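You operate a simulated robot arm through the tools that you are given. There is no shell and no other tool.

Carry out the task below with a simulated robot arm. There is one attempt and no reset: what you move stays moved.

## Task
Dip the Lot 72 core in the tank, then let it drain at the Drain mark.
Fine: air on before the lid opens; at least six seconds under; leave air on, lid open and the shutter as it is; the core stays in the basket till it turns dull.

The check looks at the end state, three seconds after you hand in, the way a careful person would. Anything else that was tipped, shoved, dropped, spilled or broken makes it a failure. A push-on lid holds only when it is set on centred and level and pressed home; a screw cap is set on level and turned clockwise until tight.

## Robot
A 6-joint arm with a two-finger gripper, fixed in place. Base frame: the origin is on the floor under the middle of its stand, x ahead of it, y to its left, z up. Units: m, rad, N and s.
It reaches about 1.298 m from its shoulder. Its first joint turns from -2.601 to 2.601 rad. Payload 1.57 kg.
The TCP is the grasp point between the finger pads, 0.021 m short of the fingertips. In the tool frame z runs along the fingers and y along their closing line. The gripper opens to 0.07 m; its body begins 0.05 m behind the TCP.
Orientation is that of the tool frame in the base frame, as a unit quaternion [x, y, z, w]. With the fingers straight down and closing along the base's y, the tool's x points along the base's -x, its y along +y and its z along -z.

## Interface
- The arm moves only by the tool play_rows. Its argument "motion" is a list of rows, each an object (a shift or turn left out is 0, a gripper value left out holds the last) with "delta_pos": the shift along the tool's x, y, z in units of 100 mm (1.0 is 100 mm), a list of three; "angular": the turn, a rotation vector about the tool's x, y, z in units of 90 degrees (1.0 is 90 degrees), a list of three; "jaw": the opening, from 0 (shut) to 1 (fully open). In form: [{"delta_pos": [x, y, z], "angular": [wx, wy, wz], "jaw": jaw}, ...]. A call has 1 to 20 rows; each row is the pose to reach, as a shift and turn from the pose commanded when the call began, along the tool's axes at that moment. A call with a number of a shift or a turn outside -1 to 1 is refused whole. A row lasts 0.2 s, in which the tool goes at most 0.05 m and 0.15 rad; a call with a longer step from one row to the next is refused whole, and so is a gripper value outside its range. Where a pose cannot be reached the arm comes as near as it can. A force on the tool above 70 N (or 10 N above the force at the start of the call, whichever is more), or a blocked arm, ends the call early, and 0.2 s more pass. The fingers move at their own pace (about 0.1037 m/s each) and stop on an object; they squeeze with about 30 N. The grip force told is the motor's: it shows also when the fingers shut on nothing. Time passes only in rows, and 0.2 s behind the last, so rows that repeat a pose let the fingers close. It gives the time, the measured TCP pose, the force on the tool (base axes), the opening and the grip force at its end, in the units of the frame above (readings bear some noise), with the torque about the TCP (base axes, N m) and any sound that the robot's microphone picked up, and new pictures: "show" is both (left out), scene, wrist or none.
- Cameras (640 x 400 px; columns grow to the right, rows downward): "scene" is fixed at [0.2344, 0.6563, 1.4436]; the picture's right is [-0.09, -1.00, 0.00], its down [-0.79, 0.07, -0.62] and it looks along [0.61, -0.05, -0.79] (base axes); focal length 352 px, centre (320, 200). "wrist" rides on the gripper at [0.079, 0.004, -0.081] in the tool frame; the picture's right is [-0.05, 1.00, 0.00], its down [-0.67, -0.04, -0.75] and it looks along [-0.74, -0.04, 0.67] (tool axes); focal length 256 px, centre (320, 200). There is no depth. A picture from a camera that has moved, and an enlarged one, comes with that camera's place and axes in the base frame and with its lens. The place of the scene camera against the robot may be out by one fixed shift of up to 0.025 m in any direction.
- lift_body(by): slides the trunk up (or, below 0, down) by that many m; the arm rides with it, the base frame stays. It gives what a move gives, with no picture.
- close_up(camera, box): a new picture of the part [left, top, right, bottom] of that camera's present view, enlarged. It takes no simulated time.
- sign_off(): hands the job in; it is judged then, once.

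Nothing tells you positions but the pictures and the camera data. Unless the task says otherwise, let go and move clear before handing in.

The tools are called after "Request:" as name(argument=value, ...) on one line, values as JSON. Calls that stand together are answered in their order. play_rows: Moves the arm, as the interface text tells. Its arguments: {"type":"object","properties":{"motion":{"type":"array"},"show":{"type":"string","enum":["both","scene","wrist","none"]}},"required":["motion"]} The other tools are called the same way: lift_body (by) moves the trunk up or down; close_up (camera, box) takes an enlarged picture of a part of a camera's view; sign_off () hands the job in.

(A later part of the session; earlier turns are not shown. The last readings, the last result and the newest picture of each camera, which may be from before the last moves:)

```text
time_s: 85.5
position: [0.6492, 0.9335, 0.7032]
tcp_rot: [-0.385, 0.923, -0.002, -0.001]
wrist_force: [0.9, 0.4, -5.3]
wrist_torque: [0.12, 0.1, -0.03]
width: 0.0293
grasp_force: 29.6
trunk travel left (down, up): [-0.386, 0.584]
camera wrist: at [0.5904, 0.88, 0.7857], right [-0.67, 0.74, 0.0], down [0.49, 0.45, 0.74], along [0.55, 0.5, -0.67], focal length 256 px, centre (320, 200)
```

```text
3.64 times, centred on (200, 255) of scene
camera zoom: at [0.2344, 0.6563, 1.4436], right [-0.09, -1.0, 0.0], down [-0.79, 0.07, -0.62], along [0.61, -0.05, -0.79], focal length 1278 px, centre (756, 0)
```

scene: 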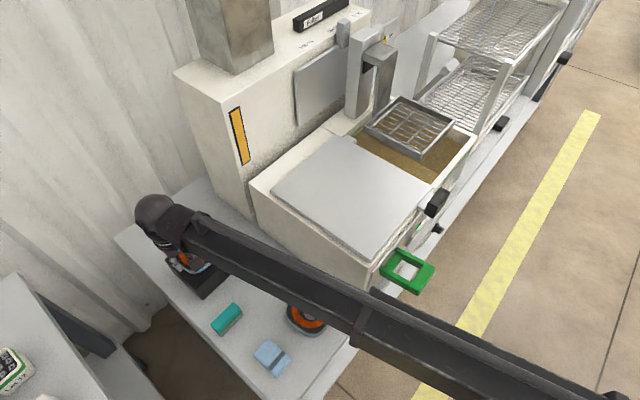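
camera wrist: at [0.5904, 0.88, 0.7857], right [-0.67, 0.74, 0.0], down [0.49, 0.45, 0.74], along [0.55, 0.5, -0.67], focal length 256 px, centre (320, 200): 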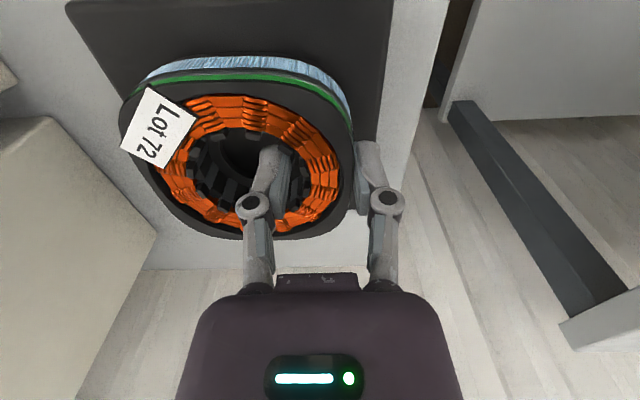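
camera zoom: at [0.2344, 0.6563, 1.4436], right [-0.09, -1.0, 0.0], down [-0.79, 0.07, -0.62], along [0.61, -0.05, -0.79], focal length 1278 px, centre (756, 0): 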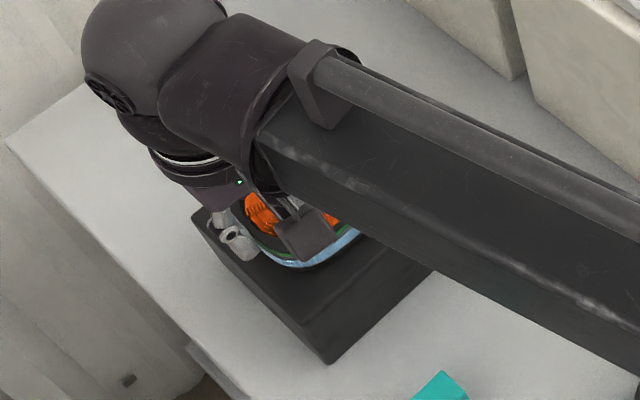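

The core lifts cleanly, about 0.55 kg, level and steady. I'll raise it well clear, back away from the cabinet, and carry it over to the basket.

Request:
lift_body(by=0.05)

Request:
lift_body(by=0.205)

Request:
play_rows(motion=[{"delta_pos": [0.25, 0, 0]}, {"delta_pos": [0.5, 0, 0]}, {"delta_pos": [0.75, 0, 0]}, {"delta_pos": [1.0, 0, 0]}], show="both")

```text
time_s: 86.5
position: [0.6501, 0.9347, 0.7544]
tcp_rot: [-0.384, 0.923, -0.002, 0.0]
wrist_force: [-0.3, 0.2, -5.7]
wrist_torque: [0.11, 0.11, 0.0]
width: 0.0293
grasp_force: 30.2
trunk travel left (down, up): [-0.436, 0.534]
```

```text
time_s: 88.7
position: [0.6494, 0.9341, 0.9571]
tcp_rot: [-0.384, 0.923, -0.002, -0.001]
wrist_force: [-0.3, -0.3, -6.4]
wrist_torque: [0.11, 0.1, -0.01]
width: 0.0291
grasp_force: 30.0
trunk travel left (down, up): [-0.641, 0.329]
```

```text
time_s: 89.7
position: [0.5789, 0.8645, 0.958]
tcp_rot: [-0.384, 0.923, -0.003, -0.001]
wrist_force: [-0.3, 0.4, -5.0]
wrist_torque: [0.16, 0.15, 0.01]
width: 0.0292
grasp_force: 29.7
trunk travel left (down, up): [-0.641, 0.329]
camera wrist: at [0.52, 0.809, 1.0412], right [-0.67, 0.74, 0.0], down [0.49, 0.45, 0.74], along [0.55, 0.5, -0.67], focal length 256 px, centre (320, 200)
```

scene: 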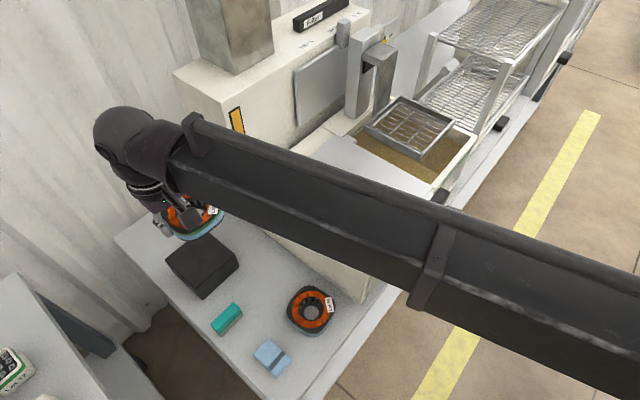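
wrist: 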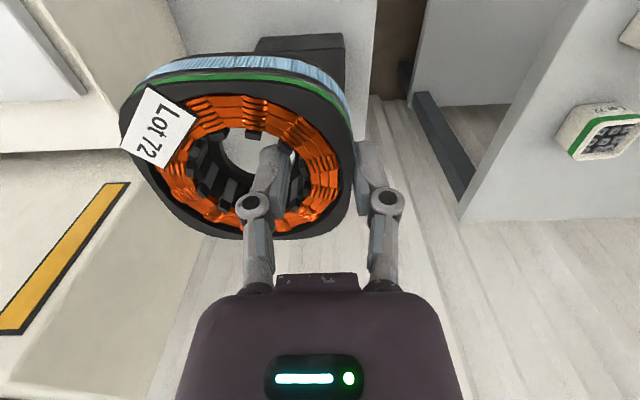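

Core is held level with the tag facing out. Moving it back and then right along n=0.89 toward the basket.

Request:
play_rows(motion=[{"delta_pos": [0.3, 0, 0]}, {"delta_pos": [0.65, 0, 0]}, {"delta_pos": [1.0, 0, 0]}], show="none")

Request:
play_rows(motion=[{"delta_pos": [0.15, -0.3, 0]}, {"delta_pos": [0.31, -0.65, 0]}, {"delta_pos": [0.31, -1.0, 0]}], show="none")

Request:
play_rows(motion=[{"delta_pos": [0, -0.3, 0]}, {"delta_pos": [0, -0.65, 0]}, {"delta_pos": [0, -1.0, 0]}], show="none")

Request:
play_rows(motion=[{"delta_pos": [0, -0.3, 0]}, {"delta_pos": [0, -0.65, 0]}, {"delta_pos": [0, -1.0, 0]}], show="both")

```text
time_s: 90.5
position: [0.5088, 0.7925, 0.9591]
tcp_rot: [-0.384, 0.923, -0.003, -0.001]
wrist_force: [0.2, 1.0, -4.8]
wrist_torque: [0.09, 0.1, 0.0]
width: 0.0291
grasp_force: 29.9
trunk travel left (down, up): [-0.641, 0.329]
```

```text
time_s: 91.3
position: [0.5592, 0.6999, 0.96]
tcp_rot: [-0.384, 0.923, -0.003, -0.001]
wrist_force: [-0.3, -0.1, -5.5]
wrist_torque: [0.08, 0.09, 0.0]
width: 0.0289
grasp_force: 29.4
trunk travel left (down, up): [-0.641, 0.329]
```

```text
time_s: 92.1
position: [0.6275, 0.6317, 0.9596]
tcp_rot: [-0.385, 0.923, -0.002, -0.001]
wrist_force: [-0.2, -0.4, -6.1]
wrist_torque: [0.12, 0.1, 0.0]
width: 0.0293
grasp_force: 30.0
trunk travel left (down, up): [-0.641, 0.329]
```

```text
time_s: 92.9
position: [0.7017, 0.5582, 0.9595]
tcp_rot: [-0.384, 0.923, -0.002, -0.001]
wrist_force: [-0.4, -0.1, -4.7]
wrist_torque: [0.11, 0.14, -0.01]
width: 0.0288
grasp_force: 30.2
trunk travel left (down, up): [-0.641, 0.329]
camera wrist: at [0.6417, 0.504, 1.0409], right [-0.67, 0.74, 0.0], down [0.49, 0.45, 0.74], along [0.55, 0.5, -0.67], focal length 256 px, centre (320, 200)
```

scene: 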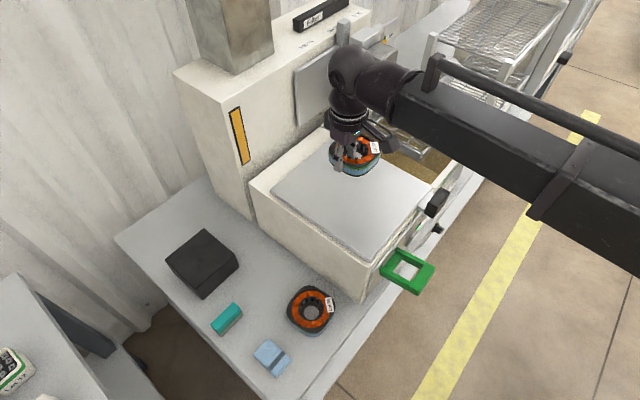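
wrist: 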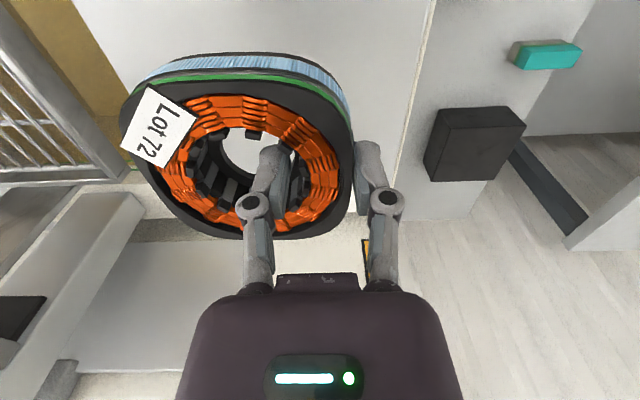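

Request:
play_rows(motion=[{"delta_pos": [0, -0.3, 0]}, {"delta_pos": [0, -0.65, 0]}, {"delta_pos": [0, -1.0, 0]}], show="wrist")

Request:
play_rows(motion=[{"delta_pos": [0, -0.3, 0]}, {"delta_pos": [0, -0.6, 0]}, {"delta_pos": [0, -0.9, 0]}], show="both")

```text
time_s: 93.7
position: [0.769, 0.4876, 0.9597]
tcp_rot: [-0.384, 0.923, -0.003, -0.002]
wrist_force: [0.7, 0.1, -5.9]
wrist_torque: [0.1, 0.12, 0.03]
width: 0.029
grasp_force: 30.4
trunk travel left (down, up): [-0.641, 0.329]
camera wrist: at [0.7104, 0.4329, 1.0409], right [-0.67, 0.74, 0.0], down [0.5, 0.45, 0.74], along [0.55, 0.5, -0.67], focal length 256 px, centre (320, 200)
```

wrist: 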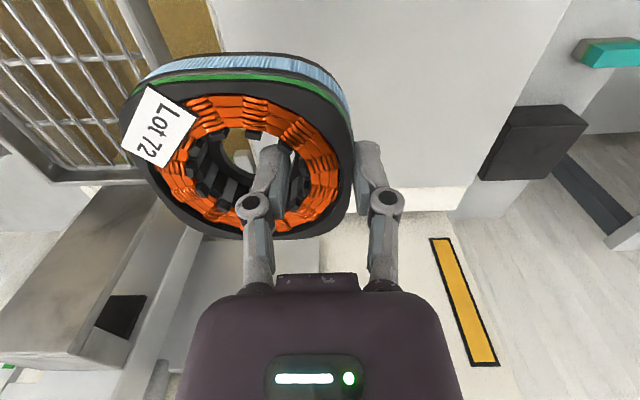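

```text
time_s: 94.5
position: [0.8339, 0.4254, 0.9586]
tcp_rot: [-0.384, 0.923, -0.002, 0.0]
wrist_force: [-0.4, -0.1, -5.5]
wrist_torque: [0.1, 0.15, 0.01]
width: 0.0291
grasp_force: 30.3
out of reach, approached as far as the arm can: row 3
trunk travel left (down, up): [-0.641, 0.329]
camera wrist: at [0.7752, 0.3695, 1.0408], right [-0.67, 0.74, 0.0], down [0.49, 0.45, 0.74], along [0.55, 0.5, -0.67], focal length 256 px, centre (320, 200)
```

scene: 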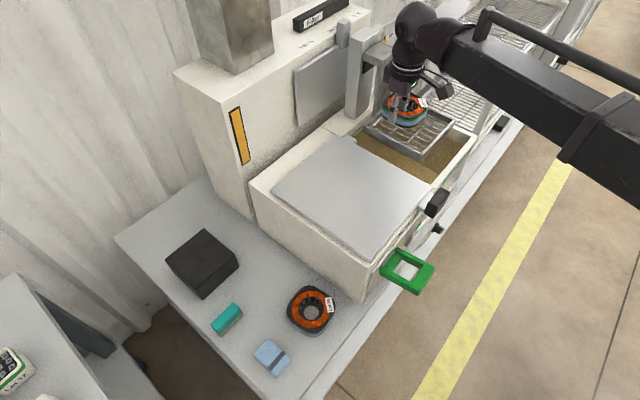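
wrist: 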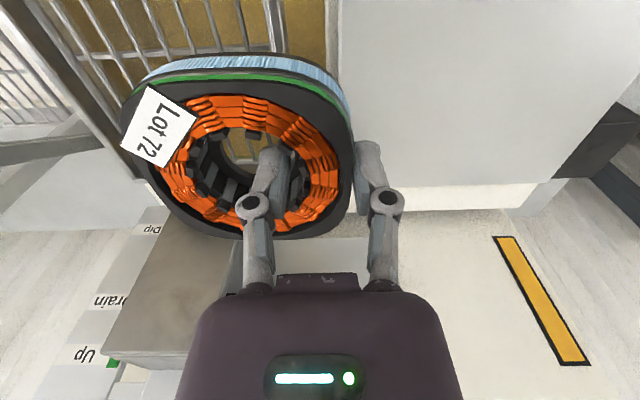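

Nearly over the basket. I'll finish the sideways move, shifting slightly toward me to keep clear of the lift arm behind it.

Request:
play_rows(motion=[{"delta_pos": [0.06, -0.25, 0]}, {"delta_pos": [0.13, -0.5, 0]}, {"delta_pos": [0.13, -0.75, 0]}, {"delta_pos": [0.13, -0.92, 0]}], show="both")

Request:
close_up(camera="scene", box=[340, 40, 500, 170])

```text
time_s: 95.5
position: [0.8914, 0.3514, 0.9593]
tcp_rot: [-0.384, 0.923, -0.002, -0.001]
wrist_force: [-0.8, -0.7, -5.4]
wrist_torque: [0.12, 0.13, -0.02]
width: 0.0294
grasp_force: 30.0
trunk travel left (down, up): [-0.641, 0.329]
camera wrist: at [0.8312, 0.2961, 1.0408], right [-0.67, 0.74, 0.0], down [0.49, 0.45, 0.74], along [0.55, 0.5, -0.67], focal length 256 px, centre (320, 200)
```

scene: 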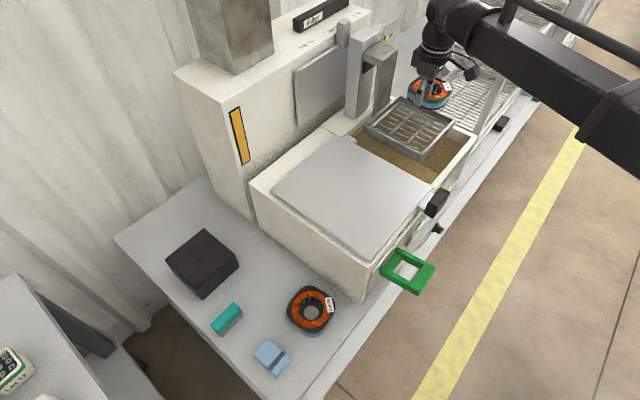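
wrist: 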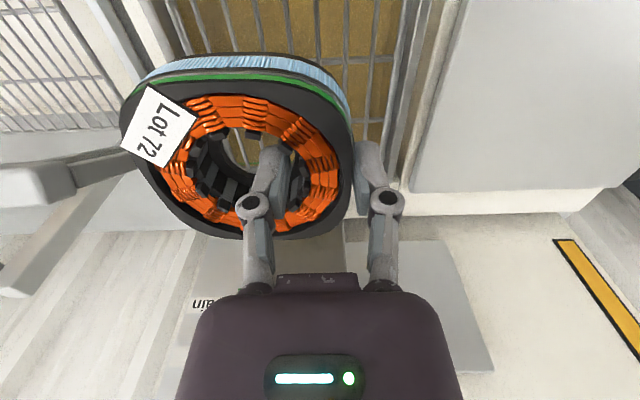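

```text
3.08 times, centred on (420, 105) of scene
camera zoom: at [0.2344, 0.6563, 1.4436], right [-0.09, -1.0, 0.0], down [-0.79, 0.07, -0.62], along [0.61, -0.05, -0.79], focal length 1082 px, centre (12, 492)
```

zoom: 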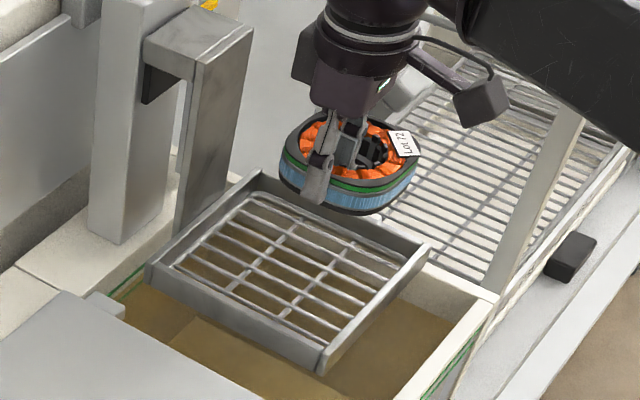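

The core hangs squarely over the basket. I'll lower it in steps and watch for the weight coming off.

Request:
lift_body(by=-0.06)

Request:
play_rows(motion=[{"delta_pos": [0, 0, 0]}], show="both")

Request:
close_up(camera="scene", box=[340, 40, 500, 170])

```text
time_s: 96.5
position: [0.8906, 0.3519, 0.9003]
tcp_rot: [-0.385, 0.923, -0.002, -0.001]
wrist_force: [-1.1, -0.4, -5.5]
wrist_torque: [0.12, 0.08, 0.0]
width: 0.0292
grasp_force: 29.4
trunk travel left (down, up): [-0.581, 0.389]
```

```text
time_s: 96.9
position: [0.8895, 0.3505, 0.9006]
tcp_rot: [-0.384, 0.923, -0.002, -0.001]
wrist_force: [0.4, 0.0, -6.2]
wrist_torque: [0.1, 0.1, 0.02]
width: 0.0291
grasp_force: 29.9
trunk travel left (down, up): [-0.581, 0.389]
camera wrist: at [0.8307, 0.2964, 0.981], right [-0.67, 0.74, 0.0], down [0.5, 0.45, 0.74], along [0.55, 0.5, -0.67], focal length 256 px, centre (320, 200)
```

scene: 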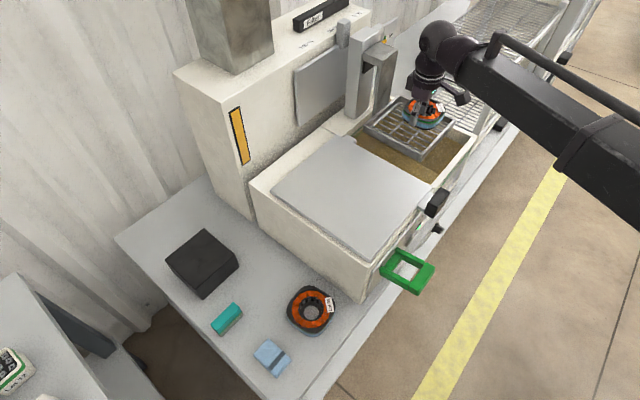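
wrist: 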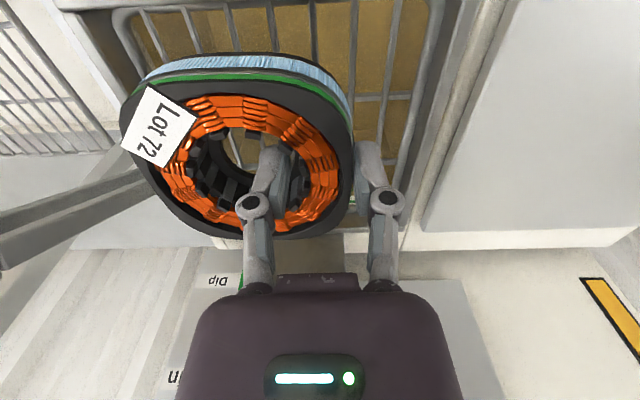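

```text
3.08 times, centred on (420, 105) of scene
camera zoom: at [0.2344, 0.6563, 1.4436], right [-0.09, -1.0, 0.0], down [-0.79, 0.07, -0.62], along [0.61, -0.05, -0.79], focal length 1082 px, centre (12, 492)
```

zoom: 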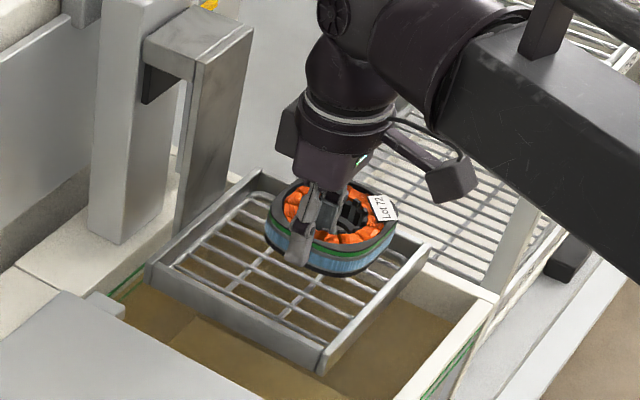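

Request:
lift_body(by=-0.02)

Request:
lift_body(by=-0.008)

Request:
play_rows(motion=[{"delta_pos": [0, 0, 0]}], show="both")

Request:
close_up(camera="scene", box=[340, 40, 500, 170])

```text
time_s: 97.5
position: [0.8896, 0.351, 0.8794]
tcp_rot: [-0.384, 0.923, -0.003, 0.0]
wrist_force: [-0.1, 0.3, -5.7]
wrist_torque: [0.1, 0.12, 0.04]
width: 0.0292
grasp_force: 30.2
trunk travel left (down, up): [-0.561, 0.409]
```

```text
time_s: 98.1
position: [0.8896, 0.3521, 0.8718]
tcp_rot: [-0.384, 0.923, -0.002, -0.001]
wrist_force: [0.1, -0.6, -5.6]
wrist_torque: [0.15, 0.09, 0.03]
width: 0.0293
grasp_force: 30.2
trunk travel left (down, up): [-0.553, 0.417]
```

```text
time_s: 98.5
position: [0.89, 0.3505, 0.8709]
tcp_rot: [-0.384, 0.923, -0.003, -0.001]
wrist_force: [-0.1, 0.1, -5.4]
wrist_torque: [0.09, 0.11, -0.01]
width: 0.0292
grasp_force: 30.1
trunk travel left (down, up): [-0.553, 0.417]
camera wrist: at [0.8307, 0.2963, 0.9529], right [-0.67, 0.74, 0.0], down [0.5, 0.45, 0.74], along [0.55, 0.5, -0.67], focal length 256 px, centre (320, 200)
```

scene: 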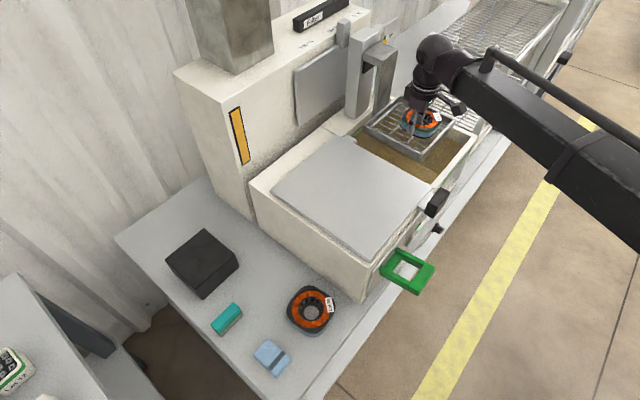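
wrist: 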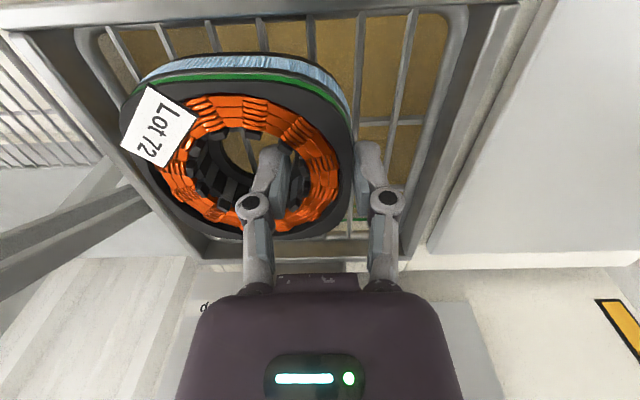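

```text
3.08 times, centred on (420, 105) of scene
camera zoom: at [0.2344, 0.6563, 1.4436], right [-0.09, -1.0, 0.0], down [-0.79, 0.07, -0.62], along [0.61, -0.05, -0.79], focal length 1082 px, centre (12, 492)
```

zoom: 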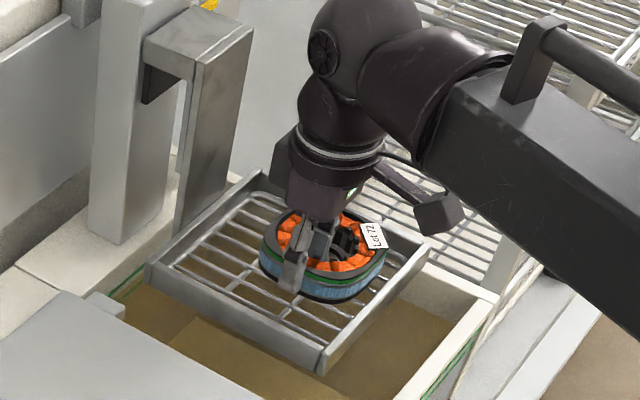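

Request:
lift_body(by=-0.005)

Request:
lift_body(by=-0.004)

Request:
lift_body(by=-0.003)

```text
time_s: 99.0
position: [0.8892, 0.35, 0.8656]
tcp_rot: [-0.384, 0.923, -0.002, -0.001]
wrist_force: [0.4, -0.5, -4.9]
wrist_torque: [0.09, 0.11, 0.01]
width: 0.0292
grasp_force: 29.7
trunk travel left (down, up): [-0.548, 0.422]
```

```text
time_s: 99.6
position: [0.89, 0.3507, 0.8624]
tcp_rot: [-0.385, 0.923, -0.002, -0.001]
wrist_force: [0.6, 0.7, -0.6]
wrist_torque: [-0.06, -0.15, 0.06]
width: 0.0291
grasp_force: 30.5
trunk travel left (down, up): [-0.544, 0.426]
```

```text
time_s: 100.1
position: [0.889, 0.3507, 0.8601]
tcp_rot: [-0.383, 0.924, -0.002, 0.0]
wrist_force: [3.2, 1.1, 5.1]
wrist_torque: [-0.14, -0.4, 0.07]
width: 0.0291
grasp_force: 30.2
trunk travel left (down, up): [-0.541, 0.429]
```

The core is resting on the basket floor (weight is off the gripper). I'll ease up slightly and open the fingers just enough to release.

Request:
lift_body(by=0.002)

Request:
play_rows(motion=[{"jaw": 0.5}, {"jaw": 0.6}, {"jaw": 0.65}, {"jaw": 0.65}], show="wrist")

```text
time_s: 100.6
position: [0.8887, 0.3507, 0.8607]
tcp_rot: [-0.383, 0.924, -0.001, -0.001]
wrist_force: [0.1, 0.4, -5.1]
wrist_torque: [0.12, 0.14, -0.04]
width: 0.0295
grasp_force: 30.0
trunk travel left (down, up): [-0.543, 0.427]
```

```text
time_s: 101.6
position: [0.889, 0.3507, 0.8621]
tcp_rot: [-0.384, 0.923, -0.003, -0.001]
wrist_force: [-0.2, -0.4, 0.3]
wrist_torque: [0.01, -0.02, 0.01]
width: 0.0456
grasp_force: 0.1
trunk travel left (down, up): [-0.543, 0.427]
camera wrist: at [0.8303, 0.2962, 0.9434], right [-0.67, 0.74, 0.0], down [0.49, 0.45, 0.74], along [0.55, 0.5, -0.67], focal length 256 px, centre (320, 200)
```

wrist: 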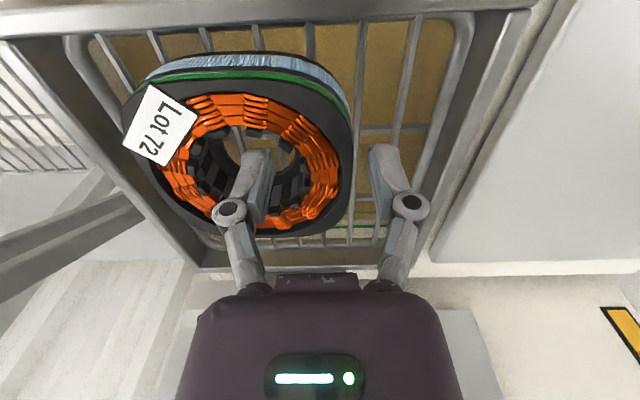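

Released. Raising straight out slowly.

Request:
lift_body(by=0.02)

Request:
lift_body(by=0.09)

Request:
play_rows(motion=[{"delta_pos": [0, 0, 0]}], show="both")

Request:
close_up(camera="scene", box=[340, 40, 500, 170])

```text
time_s: 102.3
position: [0.8883, 0.3502, 0.8822]
tcp_rot: [-0.384, 0.923, -0.002, -0.001]
wrist_force: [0.5, 0.9, -0.2]
wrist_torque: [0.03, -0.01, -0.04]
width: 0.0455
grasp_force: 0.1
trunk travel left (down, up): [-0.563, 0.407]
```

```text
time_s: 103.5
position: [0.8889, 0.3507, 0.9709]
tcp_rot: [-0.385, 0.923, -0.002, -0.001]
wrist_force: [0.0, -0.8, 0.0]
wrist_torque: [0.0, -0.01, 0.01]
width: 0.0457
grasp_force: 0.1
trunk travel left (down, up): [-0.653, 0.317]
```

```text
time_s: 103.9
position: [0.8893, 0.3523, 0.9722]
tcp_rot: [-0.384, 0.923, -0.002, -0.001]
wrist_force: [-0.2, 0.2, 0.5]
wrist_torque: [-0.03, -0.01, 0.01]
width: 0.0456
grasp_force: 0.0
trunk travel left (down, up): [-0.653, 0.317]
camera wrist: at [0.8304, 0.2962, 1.0533], right [-0.67, 0.74, 0.0], down [0.49, 0.45, 0.74], along [0.55, 0.5, -0.67], focal length 256 px, centre (320, 200)
```

scene: 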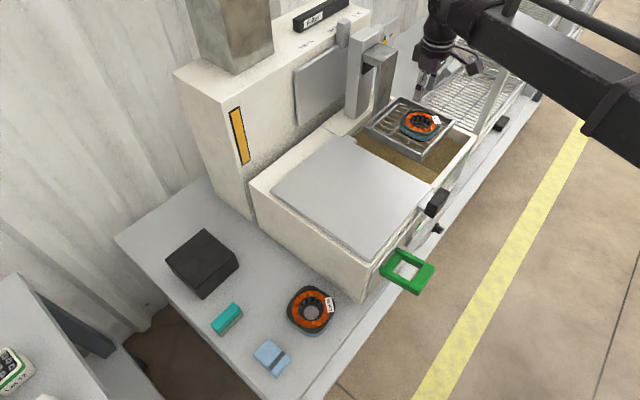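
wrist: 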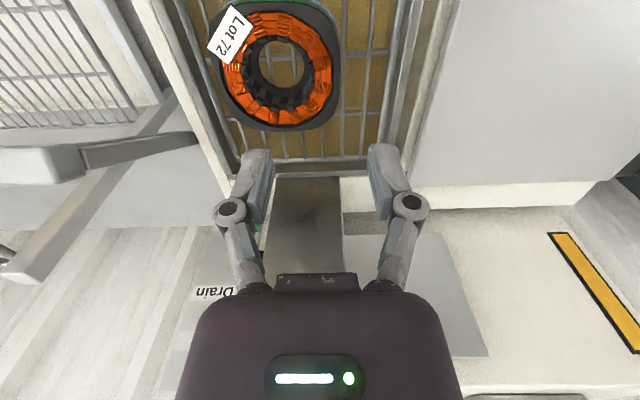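

```text
3.08 times, centred on (420, 105) of scene
camera zoom: at [0.2344, 0.6563, 1.4436], right [-0.09, -1.0, 0.0], down [-0.79, 0.07, -0.62], along [0.61, -0.05, -0.79], focal length 1082 px, centre (12, 492)
```

zoom: 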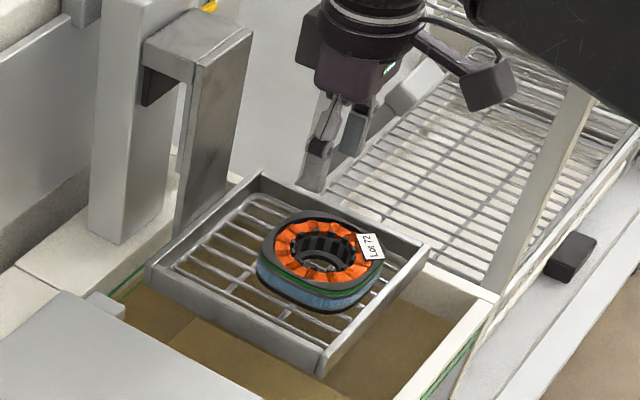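

The core is sitting flat in the basket, tag up. Next is the lift lever on the right. I'll back out and go in front of it for a straight view.

Request:
play_rows(motion=[{"delta_pos": [0.4, 0, 0], "jaw": 0}, {"delta_pos": [0.8, 0, 0]}, {"delta_pos": [1.0, -0.2, 0]}], show="none")

Request:
play_rows(motion=[{"delta_pos": [0.3, -0.3, 0]}, {"delta_pos": [0.6, -0.6, 0]}, {"delta_pos": [0.8, -0.95, 0]}], show="none")

Request:
play_rows(motion=[{"delta_pos": [0, -0.4, 0]}, {"delta_pos": [0, -0.75, 0]}], show="both")

```text
time_s: 104.7
position: [0.8308, 0.2658, 0.9718]
tcp_rot: [-0.384, 0.923, -0.003, -0.001]
wrist_force: [0.1, -0.2, 0.7]
wrist_torque: [-0.05, 0.01, 0.01]
width: 0.0
grasp_force: 28.6
trunk travel left (down, up): [-0.653, 0.317]
```

```text
time_s: 105.5
position: [0.8416, 0.1416, 0.9718]
tcp_rot: [-0.384, 0.923, -0.003, -0.001]
wrist_force: [0.2, 0.0, 0.0]
wrist_torque: [0.0, -0.01, -0.01]
width: 0.0001
grasp_force: 28.7
trunk travel left (down, up): [-0.653, 0.317]
```

```text
time_s: 106.1
position: [0.8968, 0.0884, 0.9716]
tcp_rot: [-0.385, 0.923, -0.002, -0.001]
wrist_force: [0.1, -0.6, 0.1]
wrist_torque: [0.02, -0.01, -0.02]
width: 0.0002
grasp_force: 28.4
trunk travel left (down, up): [-0.653, 0.317]
camera wrist: at [0.8378, 0.0342, 1.0532], right [-0.67, 0.74, 0.0], down [0.49, 0.45, 0.74], along [0.55, 0.5, -0.67], focal length 256 px, centre (320, 200)
```

scene: 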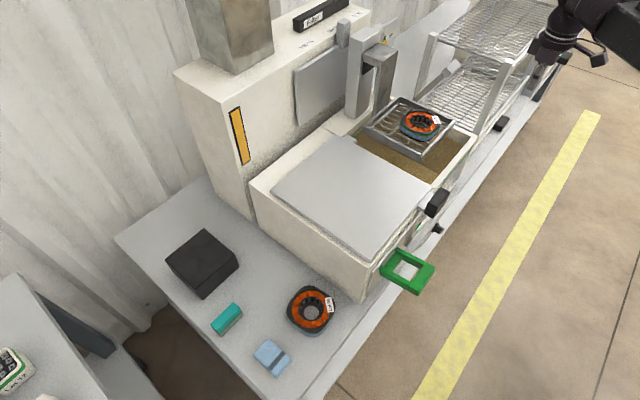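
wrist: 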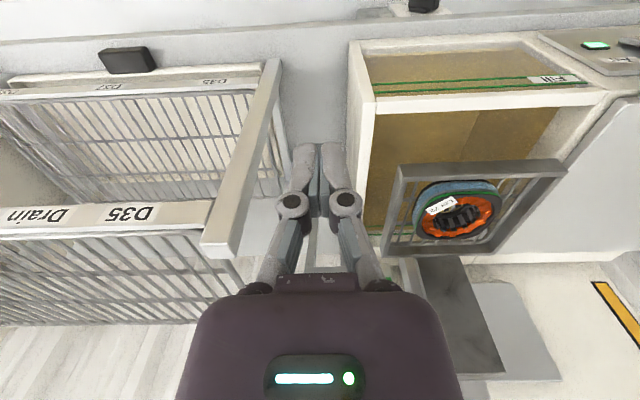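

Request:
lift_body(by=0.11)

Request:
play_rows(motion=[{"delta_pos": [0, 0, 0], "jaw": 1}, {"delta_pos": [0, 0, 0], "jaw": 1}], show="wrist")

Request:
close_up(camera="wrist", box=[250, 120, 410, 260])

```text
time_s: 107.5
position: [0.8957, 0.0892, 1.08]
tcp_rot: [-0.384, 0.923, -0.002, -0.001]
wrist_force: [-1.1, 0.2, 0.4]
wrist_torque: [0.0, 0.03, 0.01]
width: 0.0001
grasp_force: 28.5
trunk travel left (down, up): [-0.763, 0.207]
```

```text
time_s: 108.2
position: [0.8965, 0.0897, 1.0814]
tcp_rot: [-0.385, 0.923, -0.001, -0.001]
wrist_force: [-0.8, -0.5, 0.5]
wrist_torque: [-0.03, 0.02, 0.02]
width: 0.0695
grasp_force: 0.0
trunk travel left (down, up): [-0.763, 0.207]
camera wrist: at [0.8372, 0.0346, 1.1634], right [-0.67, 0.74, 0.0], down [0.49, 0.45, 0.74], along [0.55, 0.5, -0.67], focal length 256 px, centre (320, 200)
```

wrist: 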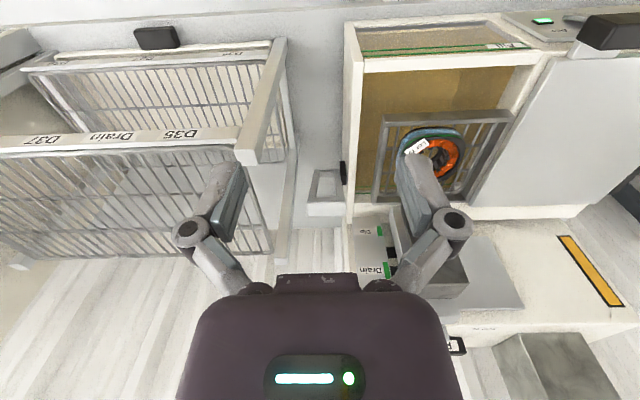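

```text
2.86 times, centred on (330, 190) of wrist
camera zoom: at [0.8372, 0.0346, 1.1634], right [-0.67, 0.74, 0.0], down [0.49, 0.45, 0.74], along [0.55, 0.5, -0.67], focal length 731 px, centre (291, 229)
```

zoom: 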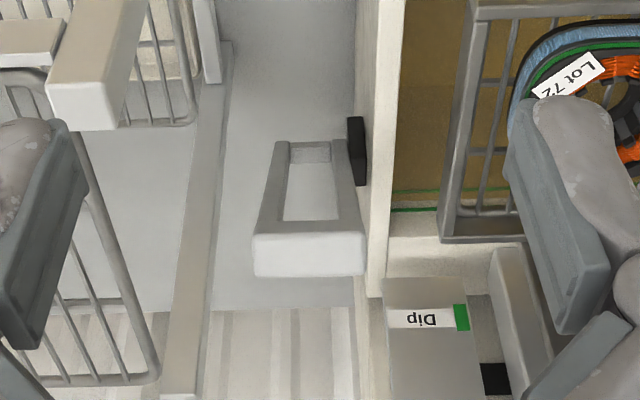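

The bar spans u 0.545–0.603 and the tank's side wall is at u=0.533. For control in both directions I'd like the fingers horizontal, reaching forward under or over the bar. I'll test that orientation here in free space.

Request:
play_rows(motion=[{"angular": [0, -0.09, 0], "jaw": 0}, {"angular": [0, -0.18, 0]}, {"angular": [0, -0.27, 0]}, {"angular": [0, -0.36, 0]}, {"angular": [0, -0.45, 0]}, {"angular": [0, -0.54, 0]}, {"angular": [0, -0.63, 0]}, {"angular": [0, -0.72, 0]}, {"angular": [0, -0.81, 0]}, {"angular": [0, -0.9, 0]}, {"angular": [0, -0.98, 0]}], show="both")

```text
time_s: 110.5
position: [0.8991, 0.0889, 1.2618]
tcp_rot: [-0.277, 0.663, 0.265, 0.642]
wrist_force: [-0.5, 0.1, 0.4]
wrist_torque: [0.0, -0.04, 0.0]
width: 0.0002
grasp_force: 28.5
out of reach, approached as far as the arm can: row 2, 3, 4, 5, 6, 7, 8, 9, 10, 11
trunk travel left (down, up): [-0.763, 0.207]
camera wrist: at [0.8355, 0.0293, 1.1853], right [-0.71, 0.71, 0.05], down [-0.49, -0.54, 0.69], along [0.51, 0.46, 0.72], focal length 256 px, centre (320, 200)
```

scene: 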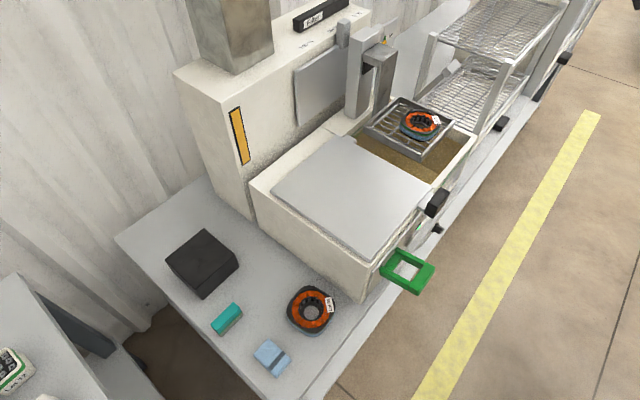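
wrist: 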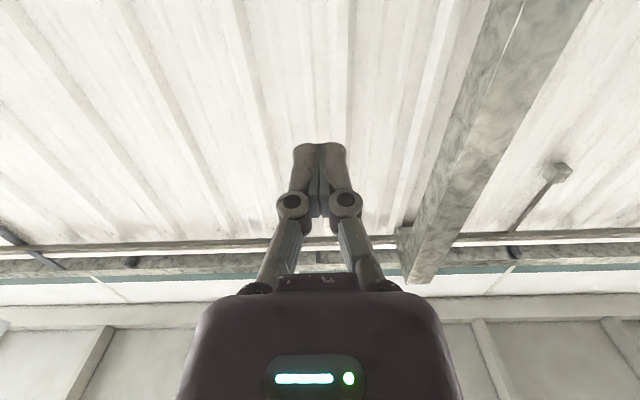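

Horizontal fingers work. I'll roll the wrist 180° so the camera rides on top and looks forward and down at the work.

Request:
play_rows(motion=[{"angular": [0, 0, 0.09]}, {"angular": [0, 0, 0.18]}, {"angular": [0, 0, 0.27]}, {"angular": [0, 0, 0.36]}, {"angular": [0, 0, 0.45]}, {"angular": [0, 0, 0.54]}, {"angular": [0, 0, 0.63]}, {"angular": [0, 0, 0.72]}, {"angular": [0, 0, 0.81]}, {"angular": [0, 0, 0.9]}, {"angular": [0, 0, 0.99]}], show="none")

Request:
play_rows(motion=[{"angular": [0, 0, 0.09]}, {"angular": [0, 0, 0.18]}, {"angular": [0, 0, 0.27]}, {"angular": [0, 0, 0.36]}, {"angular": [0, 0, 0.45]}, {"angular": [0, 0, 0.54]}, {"angular": [0, 0, 0.63]}, {"angular": [0, 0, 0.72]}, {"angular": [0, 0, 0.81]}, {"angular": [0, 0, 0.9]}, {"angular": [0, 0, 0.99]}], show="both")

```text
time_s: 113.0
position: [0.8962, 0.0889, 1.261]
tcp_rot: [0.269, 0.666, 0.641, 0.27]
wrist_force: [0.3, 0.6, 0.3]
wrist_torque: [0.0, 0.0, 0.01]
width: 0.0
grasp_force: 28.7
trunk travel left (down, up): [-0.763, 0.207]
```

```text
time_s: 115.3
position: [0.8973, 0.0889, 1.261]
tcp_rot: [0.659, 0.286, 0.646, -0.256]
wrist_force: [0.2, 0.8, 0.0]
wrist_torque: [-0.01, 0.03, 0.0]
width: 0.0
grasp_force: 28.1
trunk travel left (down, up): [-0.763, 0.207]
camera wrist: at [0.8422, 0.0305, 1.3441], right [0.71, -0.71, -0.02], down [-0.55, -0.53, -0.64], along [0.44, 0.47, -0.77], focal length 256 px, centre (320, 200)
```

scene: 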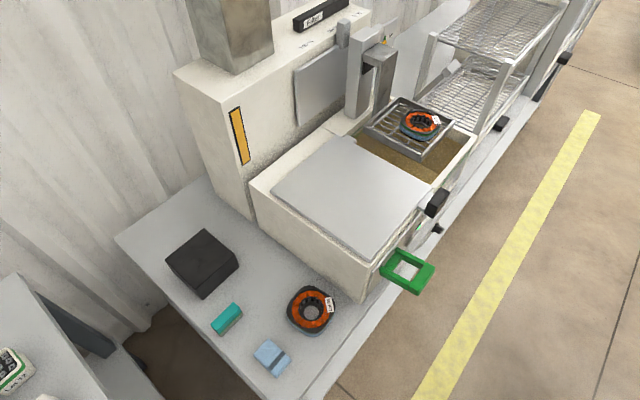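
wrist: 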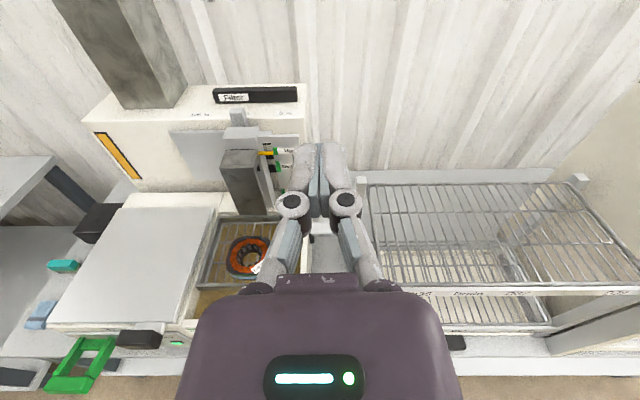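

The rolled, horizontal pose gives an upright view of everything. To pull the lever forward and down, a 45° downward slope behind the bar pushes most nearly along its arc. I'll tilt to 45°, move over the bar, then lower in behind it.

Request:
play_rows(motion=[{"angular": [0, -0.09, 0]}, {"angular": [0, -0.18, 0]}, {"angular": [0, -0.27, 0]}, {"angular": [0, -0.36, 0]}, {"angular": [0, -0.45, 0]}, {"angular": [0, -0.48, 0]}], show="wrist")

```text
time_s: 116.8
position: [0.8952, 0.0833, 1.1358]
tcp_rot: [0.851, 0.362, 0.357, -0.132]
wrist_force: [0.6, -0.2, 0.3]
wrist_torque: [0.03, 0.03, 0.0]
width: 0.0
grasp_force: 28.5
out of reach, approached as far as the arm can: row 1, 2, 3, 4, 5, 6
trunk travel left (down, up): [-0.763, 0.207]
camera wrist: at [0.8956, 0.0807, 1.2497], right [0.68, -0.73, 0.0], down [-0.73, -0.68, 0.06], along [-0.04, -0.04, -1.0], focal length 256 px, centre (320, 200)
```

wrist: 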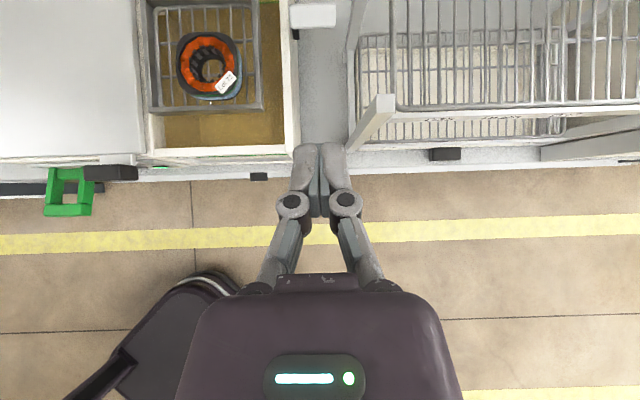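

The overhead view confirms the bar at u=0.5755, n=0.912, with the rack post safely right at u≥0.646. I'll move forward above the bar, then lower so the fingers sit just behind it.

Request:
play_rows(motion=[{"delta_pos": [0.29, 0, 0.285]}, {"delta_pos": [0.58, 0, 0.57]}, {"delta_pos": [0.864, 0.01, 0.855]}], show="none")

Request:
play_rows(motion=[{"delta_pos": [0.29, 0, 0.285]}, {"delta_pos": [0.58, 0, 0.57]}, {"delta_pos": [0.864, 0, 0.855]}], show="wrist")

```text
time_s: 117.5
position: [0.9831, 0.1737, 1.1356]
tcp_rot: [0.851, 0.361, 0.357, -0.132]
wrist_force: [0.6, -0.2, -0.2]
wrist_torque: [-0.03, 0.02, 0.03]
width: 0.0001
grasp_force: 28.7
trunk travel left (down, up): [-0.763, 0.207]
```

```text
time_s: 118.3
position: [1.0674, 0.2615, 1.1351]
tcp_rot: [0.851, 0.36, 0.358, -0.131]
wrist_force: [0.3, -0.3, -0.4]
wrist_torque: [0.02, -0.01, 0.01]
width: 0.0001
grasp_force: 28.9
trunk travel left (down, up): [-0.763, 0.207]
camera wrist: at [1.0675, 0.2587, 1.2492], right [0.68, -0.73, 0.0], down [-0.73, -0.68, 0.06], along [-0.04, -0.04, -1.0], focal length 256 px, centre (320, 200)
```

wrist: 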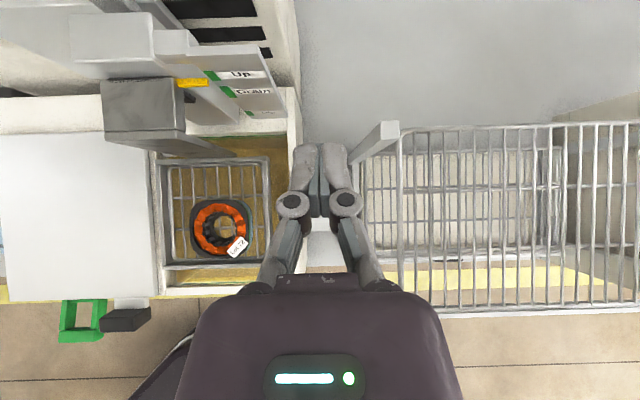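

Request:
lift_body(by=-0.15)

Request:
play_rows(motion=[{"delta_pos": [0, 0.05, 0]}], show="both")

Request:
close_up(camera="scene", box=[360, 20, 520, 150])

Request:
close_up(camera="wrist", box=[240, 120, 400, 290])

```text
time_s: 120.1
position: [1.0668, 0.2599, 0.9855]
tcp_rot: [0.851, 0.361, 0.358, -0.132]
wrist_force: [-0.7, 0.1, 0.6]
wrist_torque: [0.01, -0.03, -0.03]
width: 0.0
grasp_force: 28.0
trunk travel left (down, up): [-0.613, 0.357]
```

```text
time_s: 120.5
position: [1.0705, 0.2574, 0.9855]
tcp_rot: [0.851, 0.362, 0.358, -0.132]
wrist_force: [-0.2, -0.5, 0.0]
wrist_torque: [0.01, 0.01, -0.02]
width: 0.0
grasp_force: 28.3
trunk travel left (down, up): [-0.613, 0.357]
camera wrist: at [1.0699, 0.2547, 1.0998], right [0.68, -0.73, 0.0], down [-0.73, -0.68, 0.06], along [-0.04, -0.04, -1.0], focal length 256 px, centre (320, 200)
```

scene: 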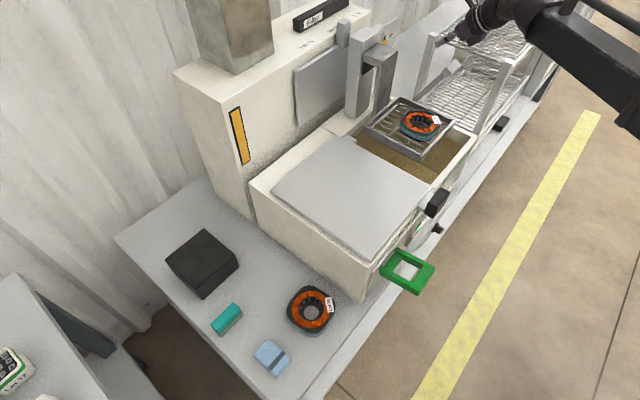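
wrist: 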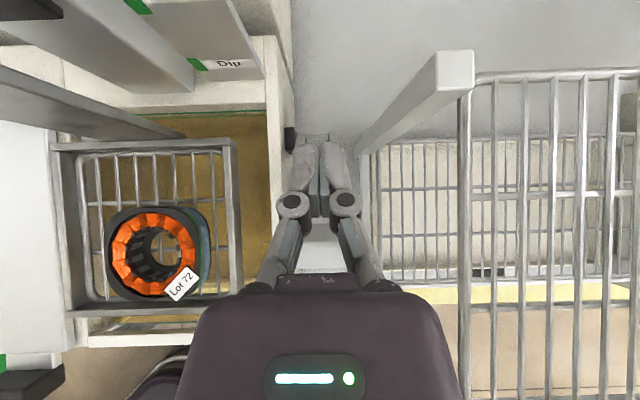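

```text
3.08 times, centred on (440, 85) of scene
camera zoom: at [0.2344, 0.6563, 1.4436], right [-0.09, -1.0, 0.0], down [-0.79, 0.07, -0.62], along [0.61, -0.05, -0.79], focal length 1082 px, centre (-49, 554)
```

zoom: 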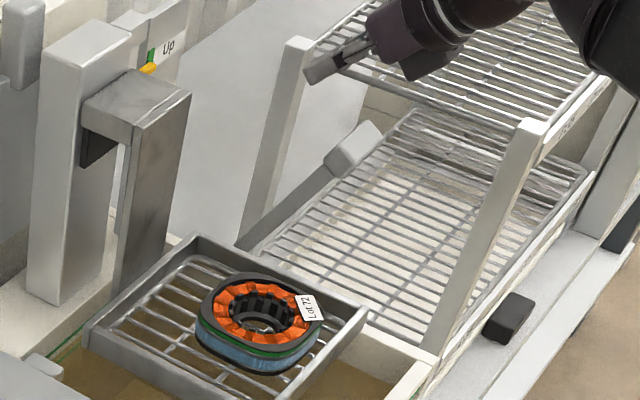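

```text
2.35 times, centred on (320, 205) of wrist
camera zoom: at [1.0699, 0.2547, 1.0998], right [0.68, -0.73, 0.0], down [-0.73, -0.68, 0.06], along [-0.04, -0.04, -1.0], focal length 602 px, centre (320, 188)
```

zoom: 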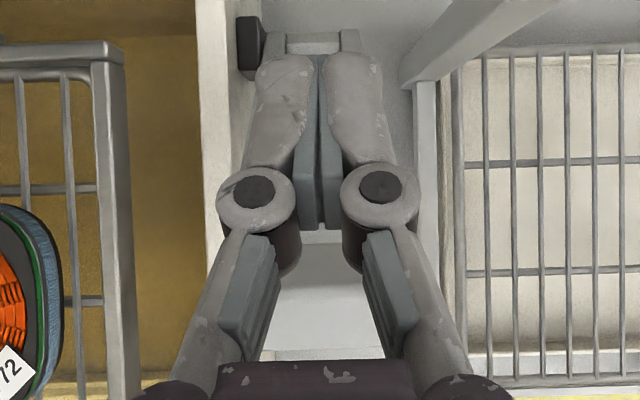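

The fingers are above and behind the bar. Lowering 5 cm puts them next to it, then I'll ease toward me to make contact.

Request:
lift_body(by=-0.05)

Request:
play_rows(motion=[{"delta_pos": [-0.05, 0, -0.05]}, {"delta_pos": [-0.1, 0, -0.1]}, {"delta_pos": [-0.13, 0, -0.13]}], show="wrist")

Request:
close_up(camera="scene", box=[360, 20, 520, 150])

```text
time_s: 121.4
position: [1.0695, 0.257, 0.9358]
tcp_rot: [0.851, 0.362, 0.358, -0.133]
wrist_force: [0.0, 0.8, -0.6]
wrist_torque: [-0.01, 0.04, 0.0]
width: 0.0
grasp_force: 28.1
trunk travel left (down, up): [-0.563, 0.407]
```

```text
time_s: 122.2
position: [1.0573, 0.2442, 0.9354]
tcp_rot: [0.851, 0.361, 0.357, -0.131]
wrist_force: [-0.1, 1.1, 0.2]
wrist_torque: [0.0, -0.01, -0.01]
width: 0.0
grasp_force: 28.2
trunk travel left (down, up): [-0.563, 0.407]
camera wrist: at [1.0573, 0.2417, 1.0498], right [0.68, -0.73, 0.0], down [-0.73, -0.68, 0.06], along [-0.04, -0.04, -1.0], focal length 256 px, centre (320, 200)
```

wrist: 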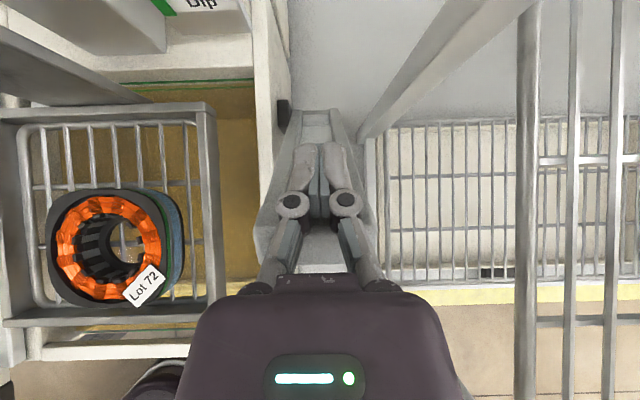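

```text
3.08 times, centred on (440, 85) of scene
camera zoom: at [0.2344, 0.6563, 1.4436], right [-0.09, -1.0, 0.0], down [-0.79, 0.07, -0.62], along [0.61, -0.05, -0.79], focal length 1082 px, centre (-49, 554)
```

zoom: 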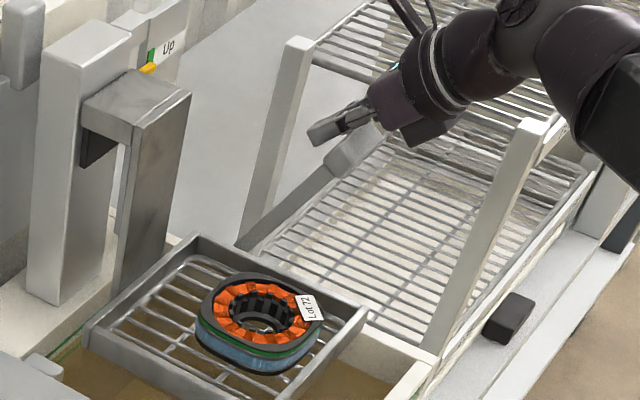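

Request:
play_rows(motion=[{"delta_pos": [-0.035, 0, -0.035]}, {"delta_pos": [-0.07, 0, -0.07]}, {"delta_pos": [-0.105, 0, -0.105]}], show="none")

Request:
close_up(camera="scene", box=[360, 20, 520, 150])

```text
time_s: 123.0
position: [1.0474, 0.2339, 0.936]
tcp_rot: [0.851, 0.362, 0.358, -0.132]
wrist_force: [3.1, 2.1, 0.4]
wrist_torque: [-0.01, 0.0, -0.05]
width: 0.0001
grasp_force: 28.6
trunk travel left (down, up): [-0.563, 0.407]
```

```text
3.08 times, centred on (440, 85) of scene
camera zoom: at [0.2344, 0.6563, 1.4436], right [-0.09, -1.0, 0.0], down [-0.79, 0.07, -0.62], along [0.61, -0.05, -0.79], focal length 1082 px, centre (-49, 554)
```

zoom: 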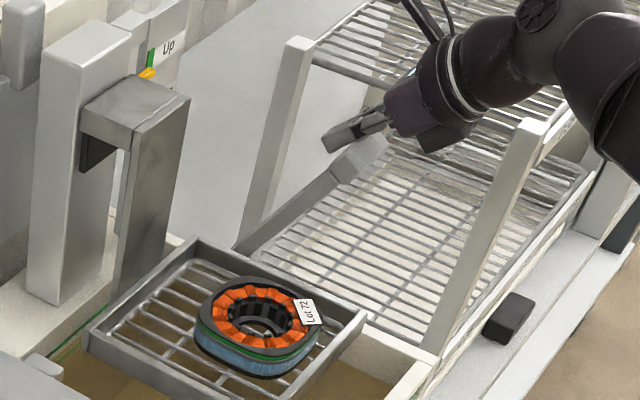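

The lever follows: the pointer has started down from Up with only 3–4 N. I'll alternate small trunk-down and pull steps to follow the arc.

Request:
lift_body(by=-0.02)

Request:
play_rows(motion=[{"delta_pos": [-0.05, 0, -0.05]}, {"delta_pos": [-0.095, 0, -0.095]}], show="none")

Request:
lift_body(by=-0.011)

Request:
play_rows(motion=[{"delta_pos": [-0.05, 0, -0.05]}, {"delta_pos": [-0.095, 0, -0.095]}], show="wrist")

Request:
close_up(camera="scene", box=[360, 20, 520, 150])

```text
time_s: 123.7
position: [1.0443, 0.232, 0.9186]
tcp_rot: [0.851, 0.361, 0.359, -0.131]
wrist_force: [-7.4, -8.9, 11.9]
wrist_torque: [0.05, 0.19, 0.12]
width: 0.0
grasp_force: 28.3
trunk travel left (down, up): [-0.543, 0.427]
```

```text
time_s: 124.3
position: [1.0372, 0.2233, 0.9157]
tcp_rot: [0.851, 0.361, 0.358, -0.131]
wrist_force: [1.3, 1.5, 1.8]
wrist_torque: [-0.01, 0.08, 0.0]
width: 0.0
grasp_force: 28.7
trunk travel left (down, up): [-0.543, 0.427]
```

```text
time_s: 124.9
position: [1.0363, 0.2217, 0.9075]
tcp_rot: [0.85, 0.361, 0.359, -0.132]
wrist_force: [-11.2, -11.3, 16.3]
wrist_torque: [0.05, 0.21, 0.18]
width: 0.0002
grasp_force: 28.3
trunk travel left (down, up): [-0.532, 0.438]
```

```text
time_s: 125.5
position: [1.0294, 0.2151, 0.9052]
tcp_rot: [0.85, 0.362, 0.359, -0.132]
wrist_force: [0.7, 2.3, 3.0]
wrist_torque: [-0.06, 0.09, -0.03]
width: 0.0002
grasp_force: 28.5
trunk travel left (down, up): [-0.532, 0.438]
camera wrist: at [1.0275, 0.2121, 1.0187], right [0.68, -0.73, 0.0], down [-0.73, -0.68, 0.06], along [-0.04, -0.04, -1.0], focal length 256 px, centre (320, 200)
```

wrist: 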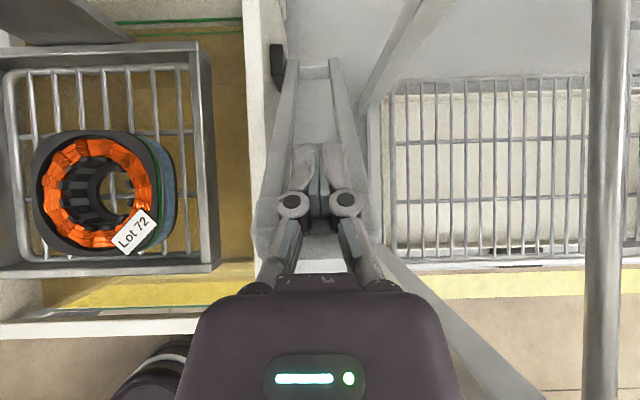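

```text
3.08 times, centred on (440, 85) of scene
camera zoom: at [0.2344, 0.6563, 1.4436], right [-0.09, -1.0, 0.0], down [-0.79, 0.07, -0.62], along [0.61, -0.05, -0.79], focal length 1082 px, centre (-49, 554)
```

zoom: 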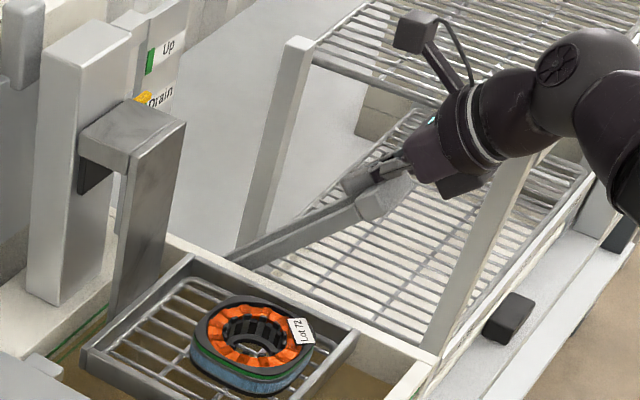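

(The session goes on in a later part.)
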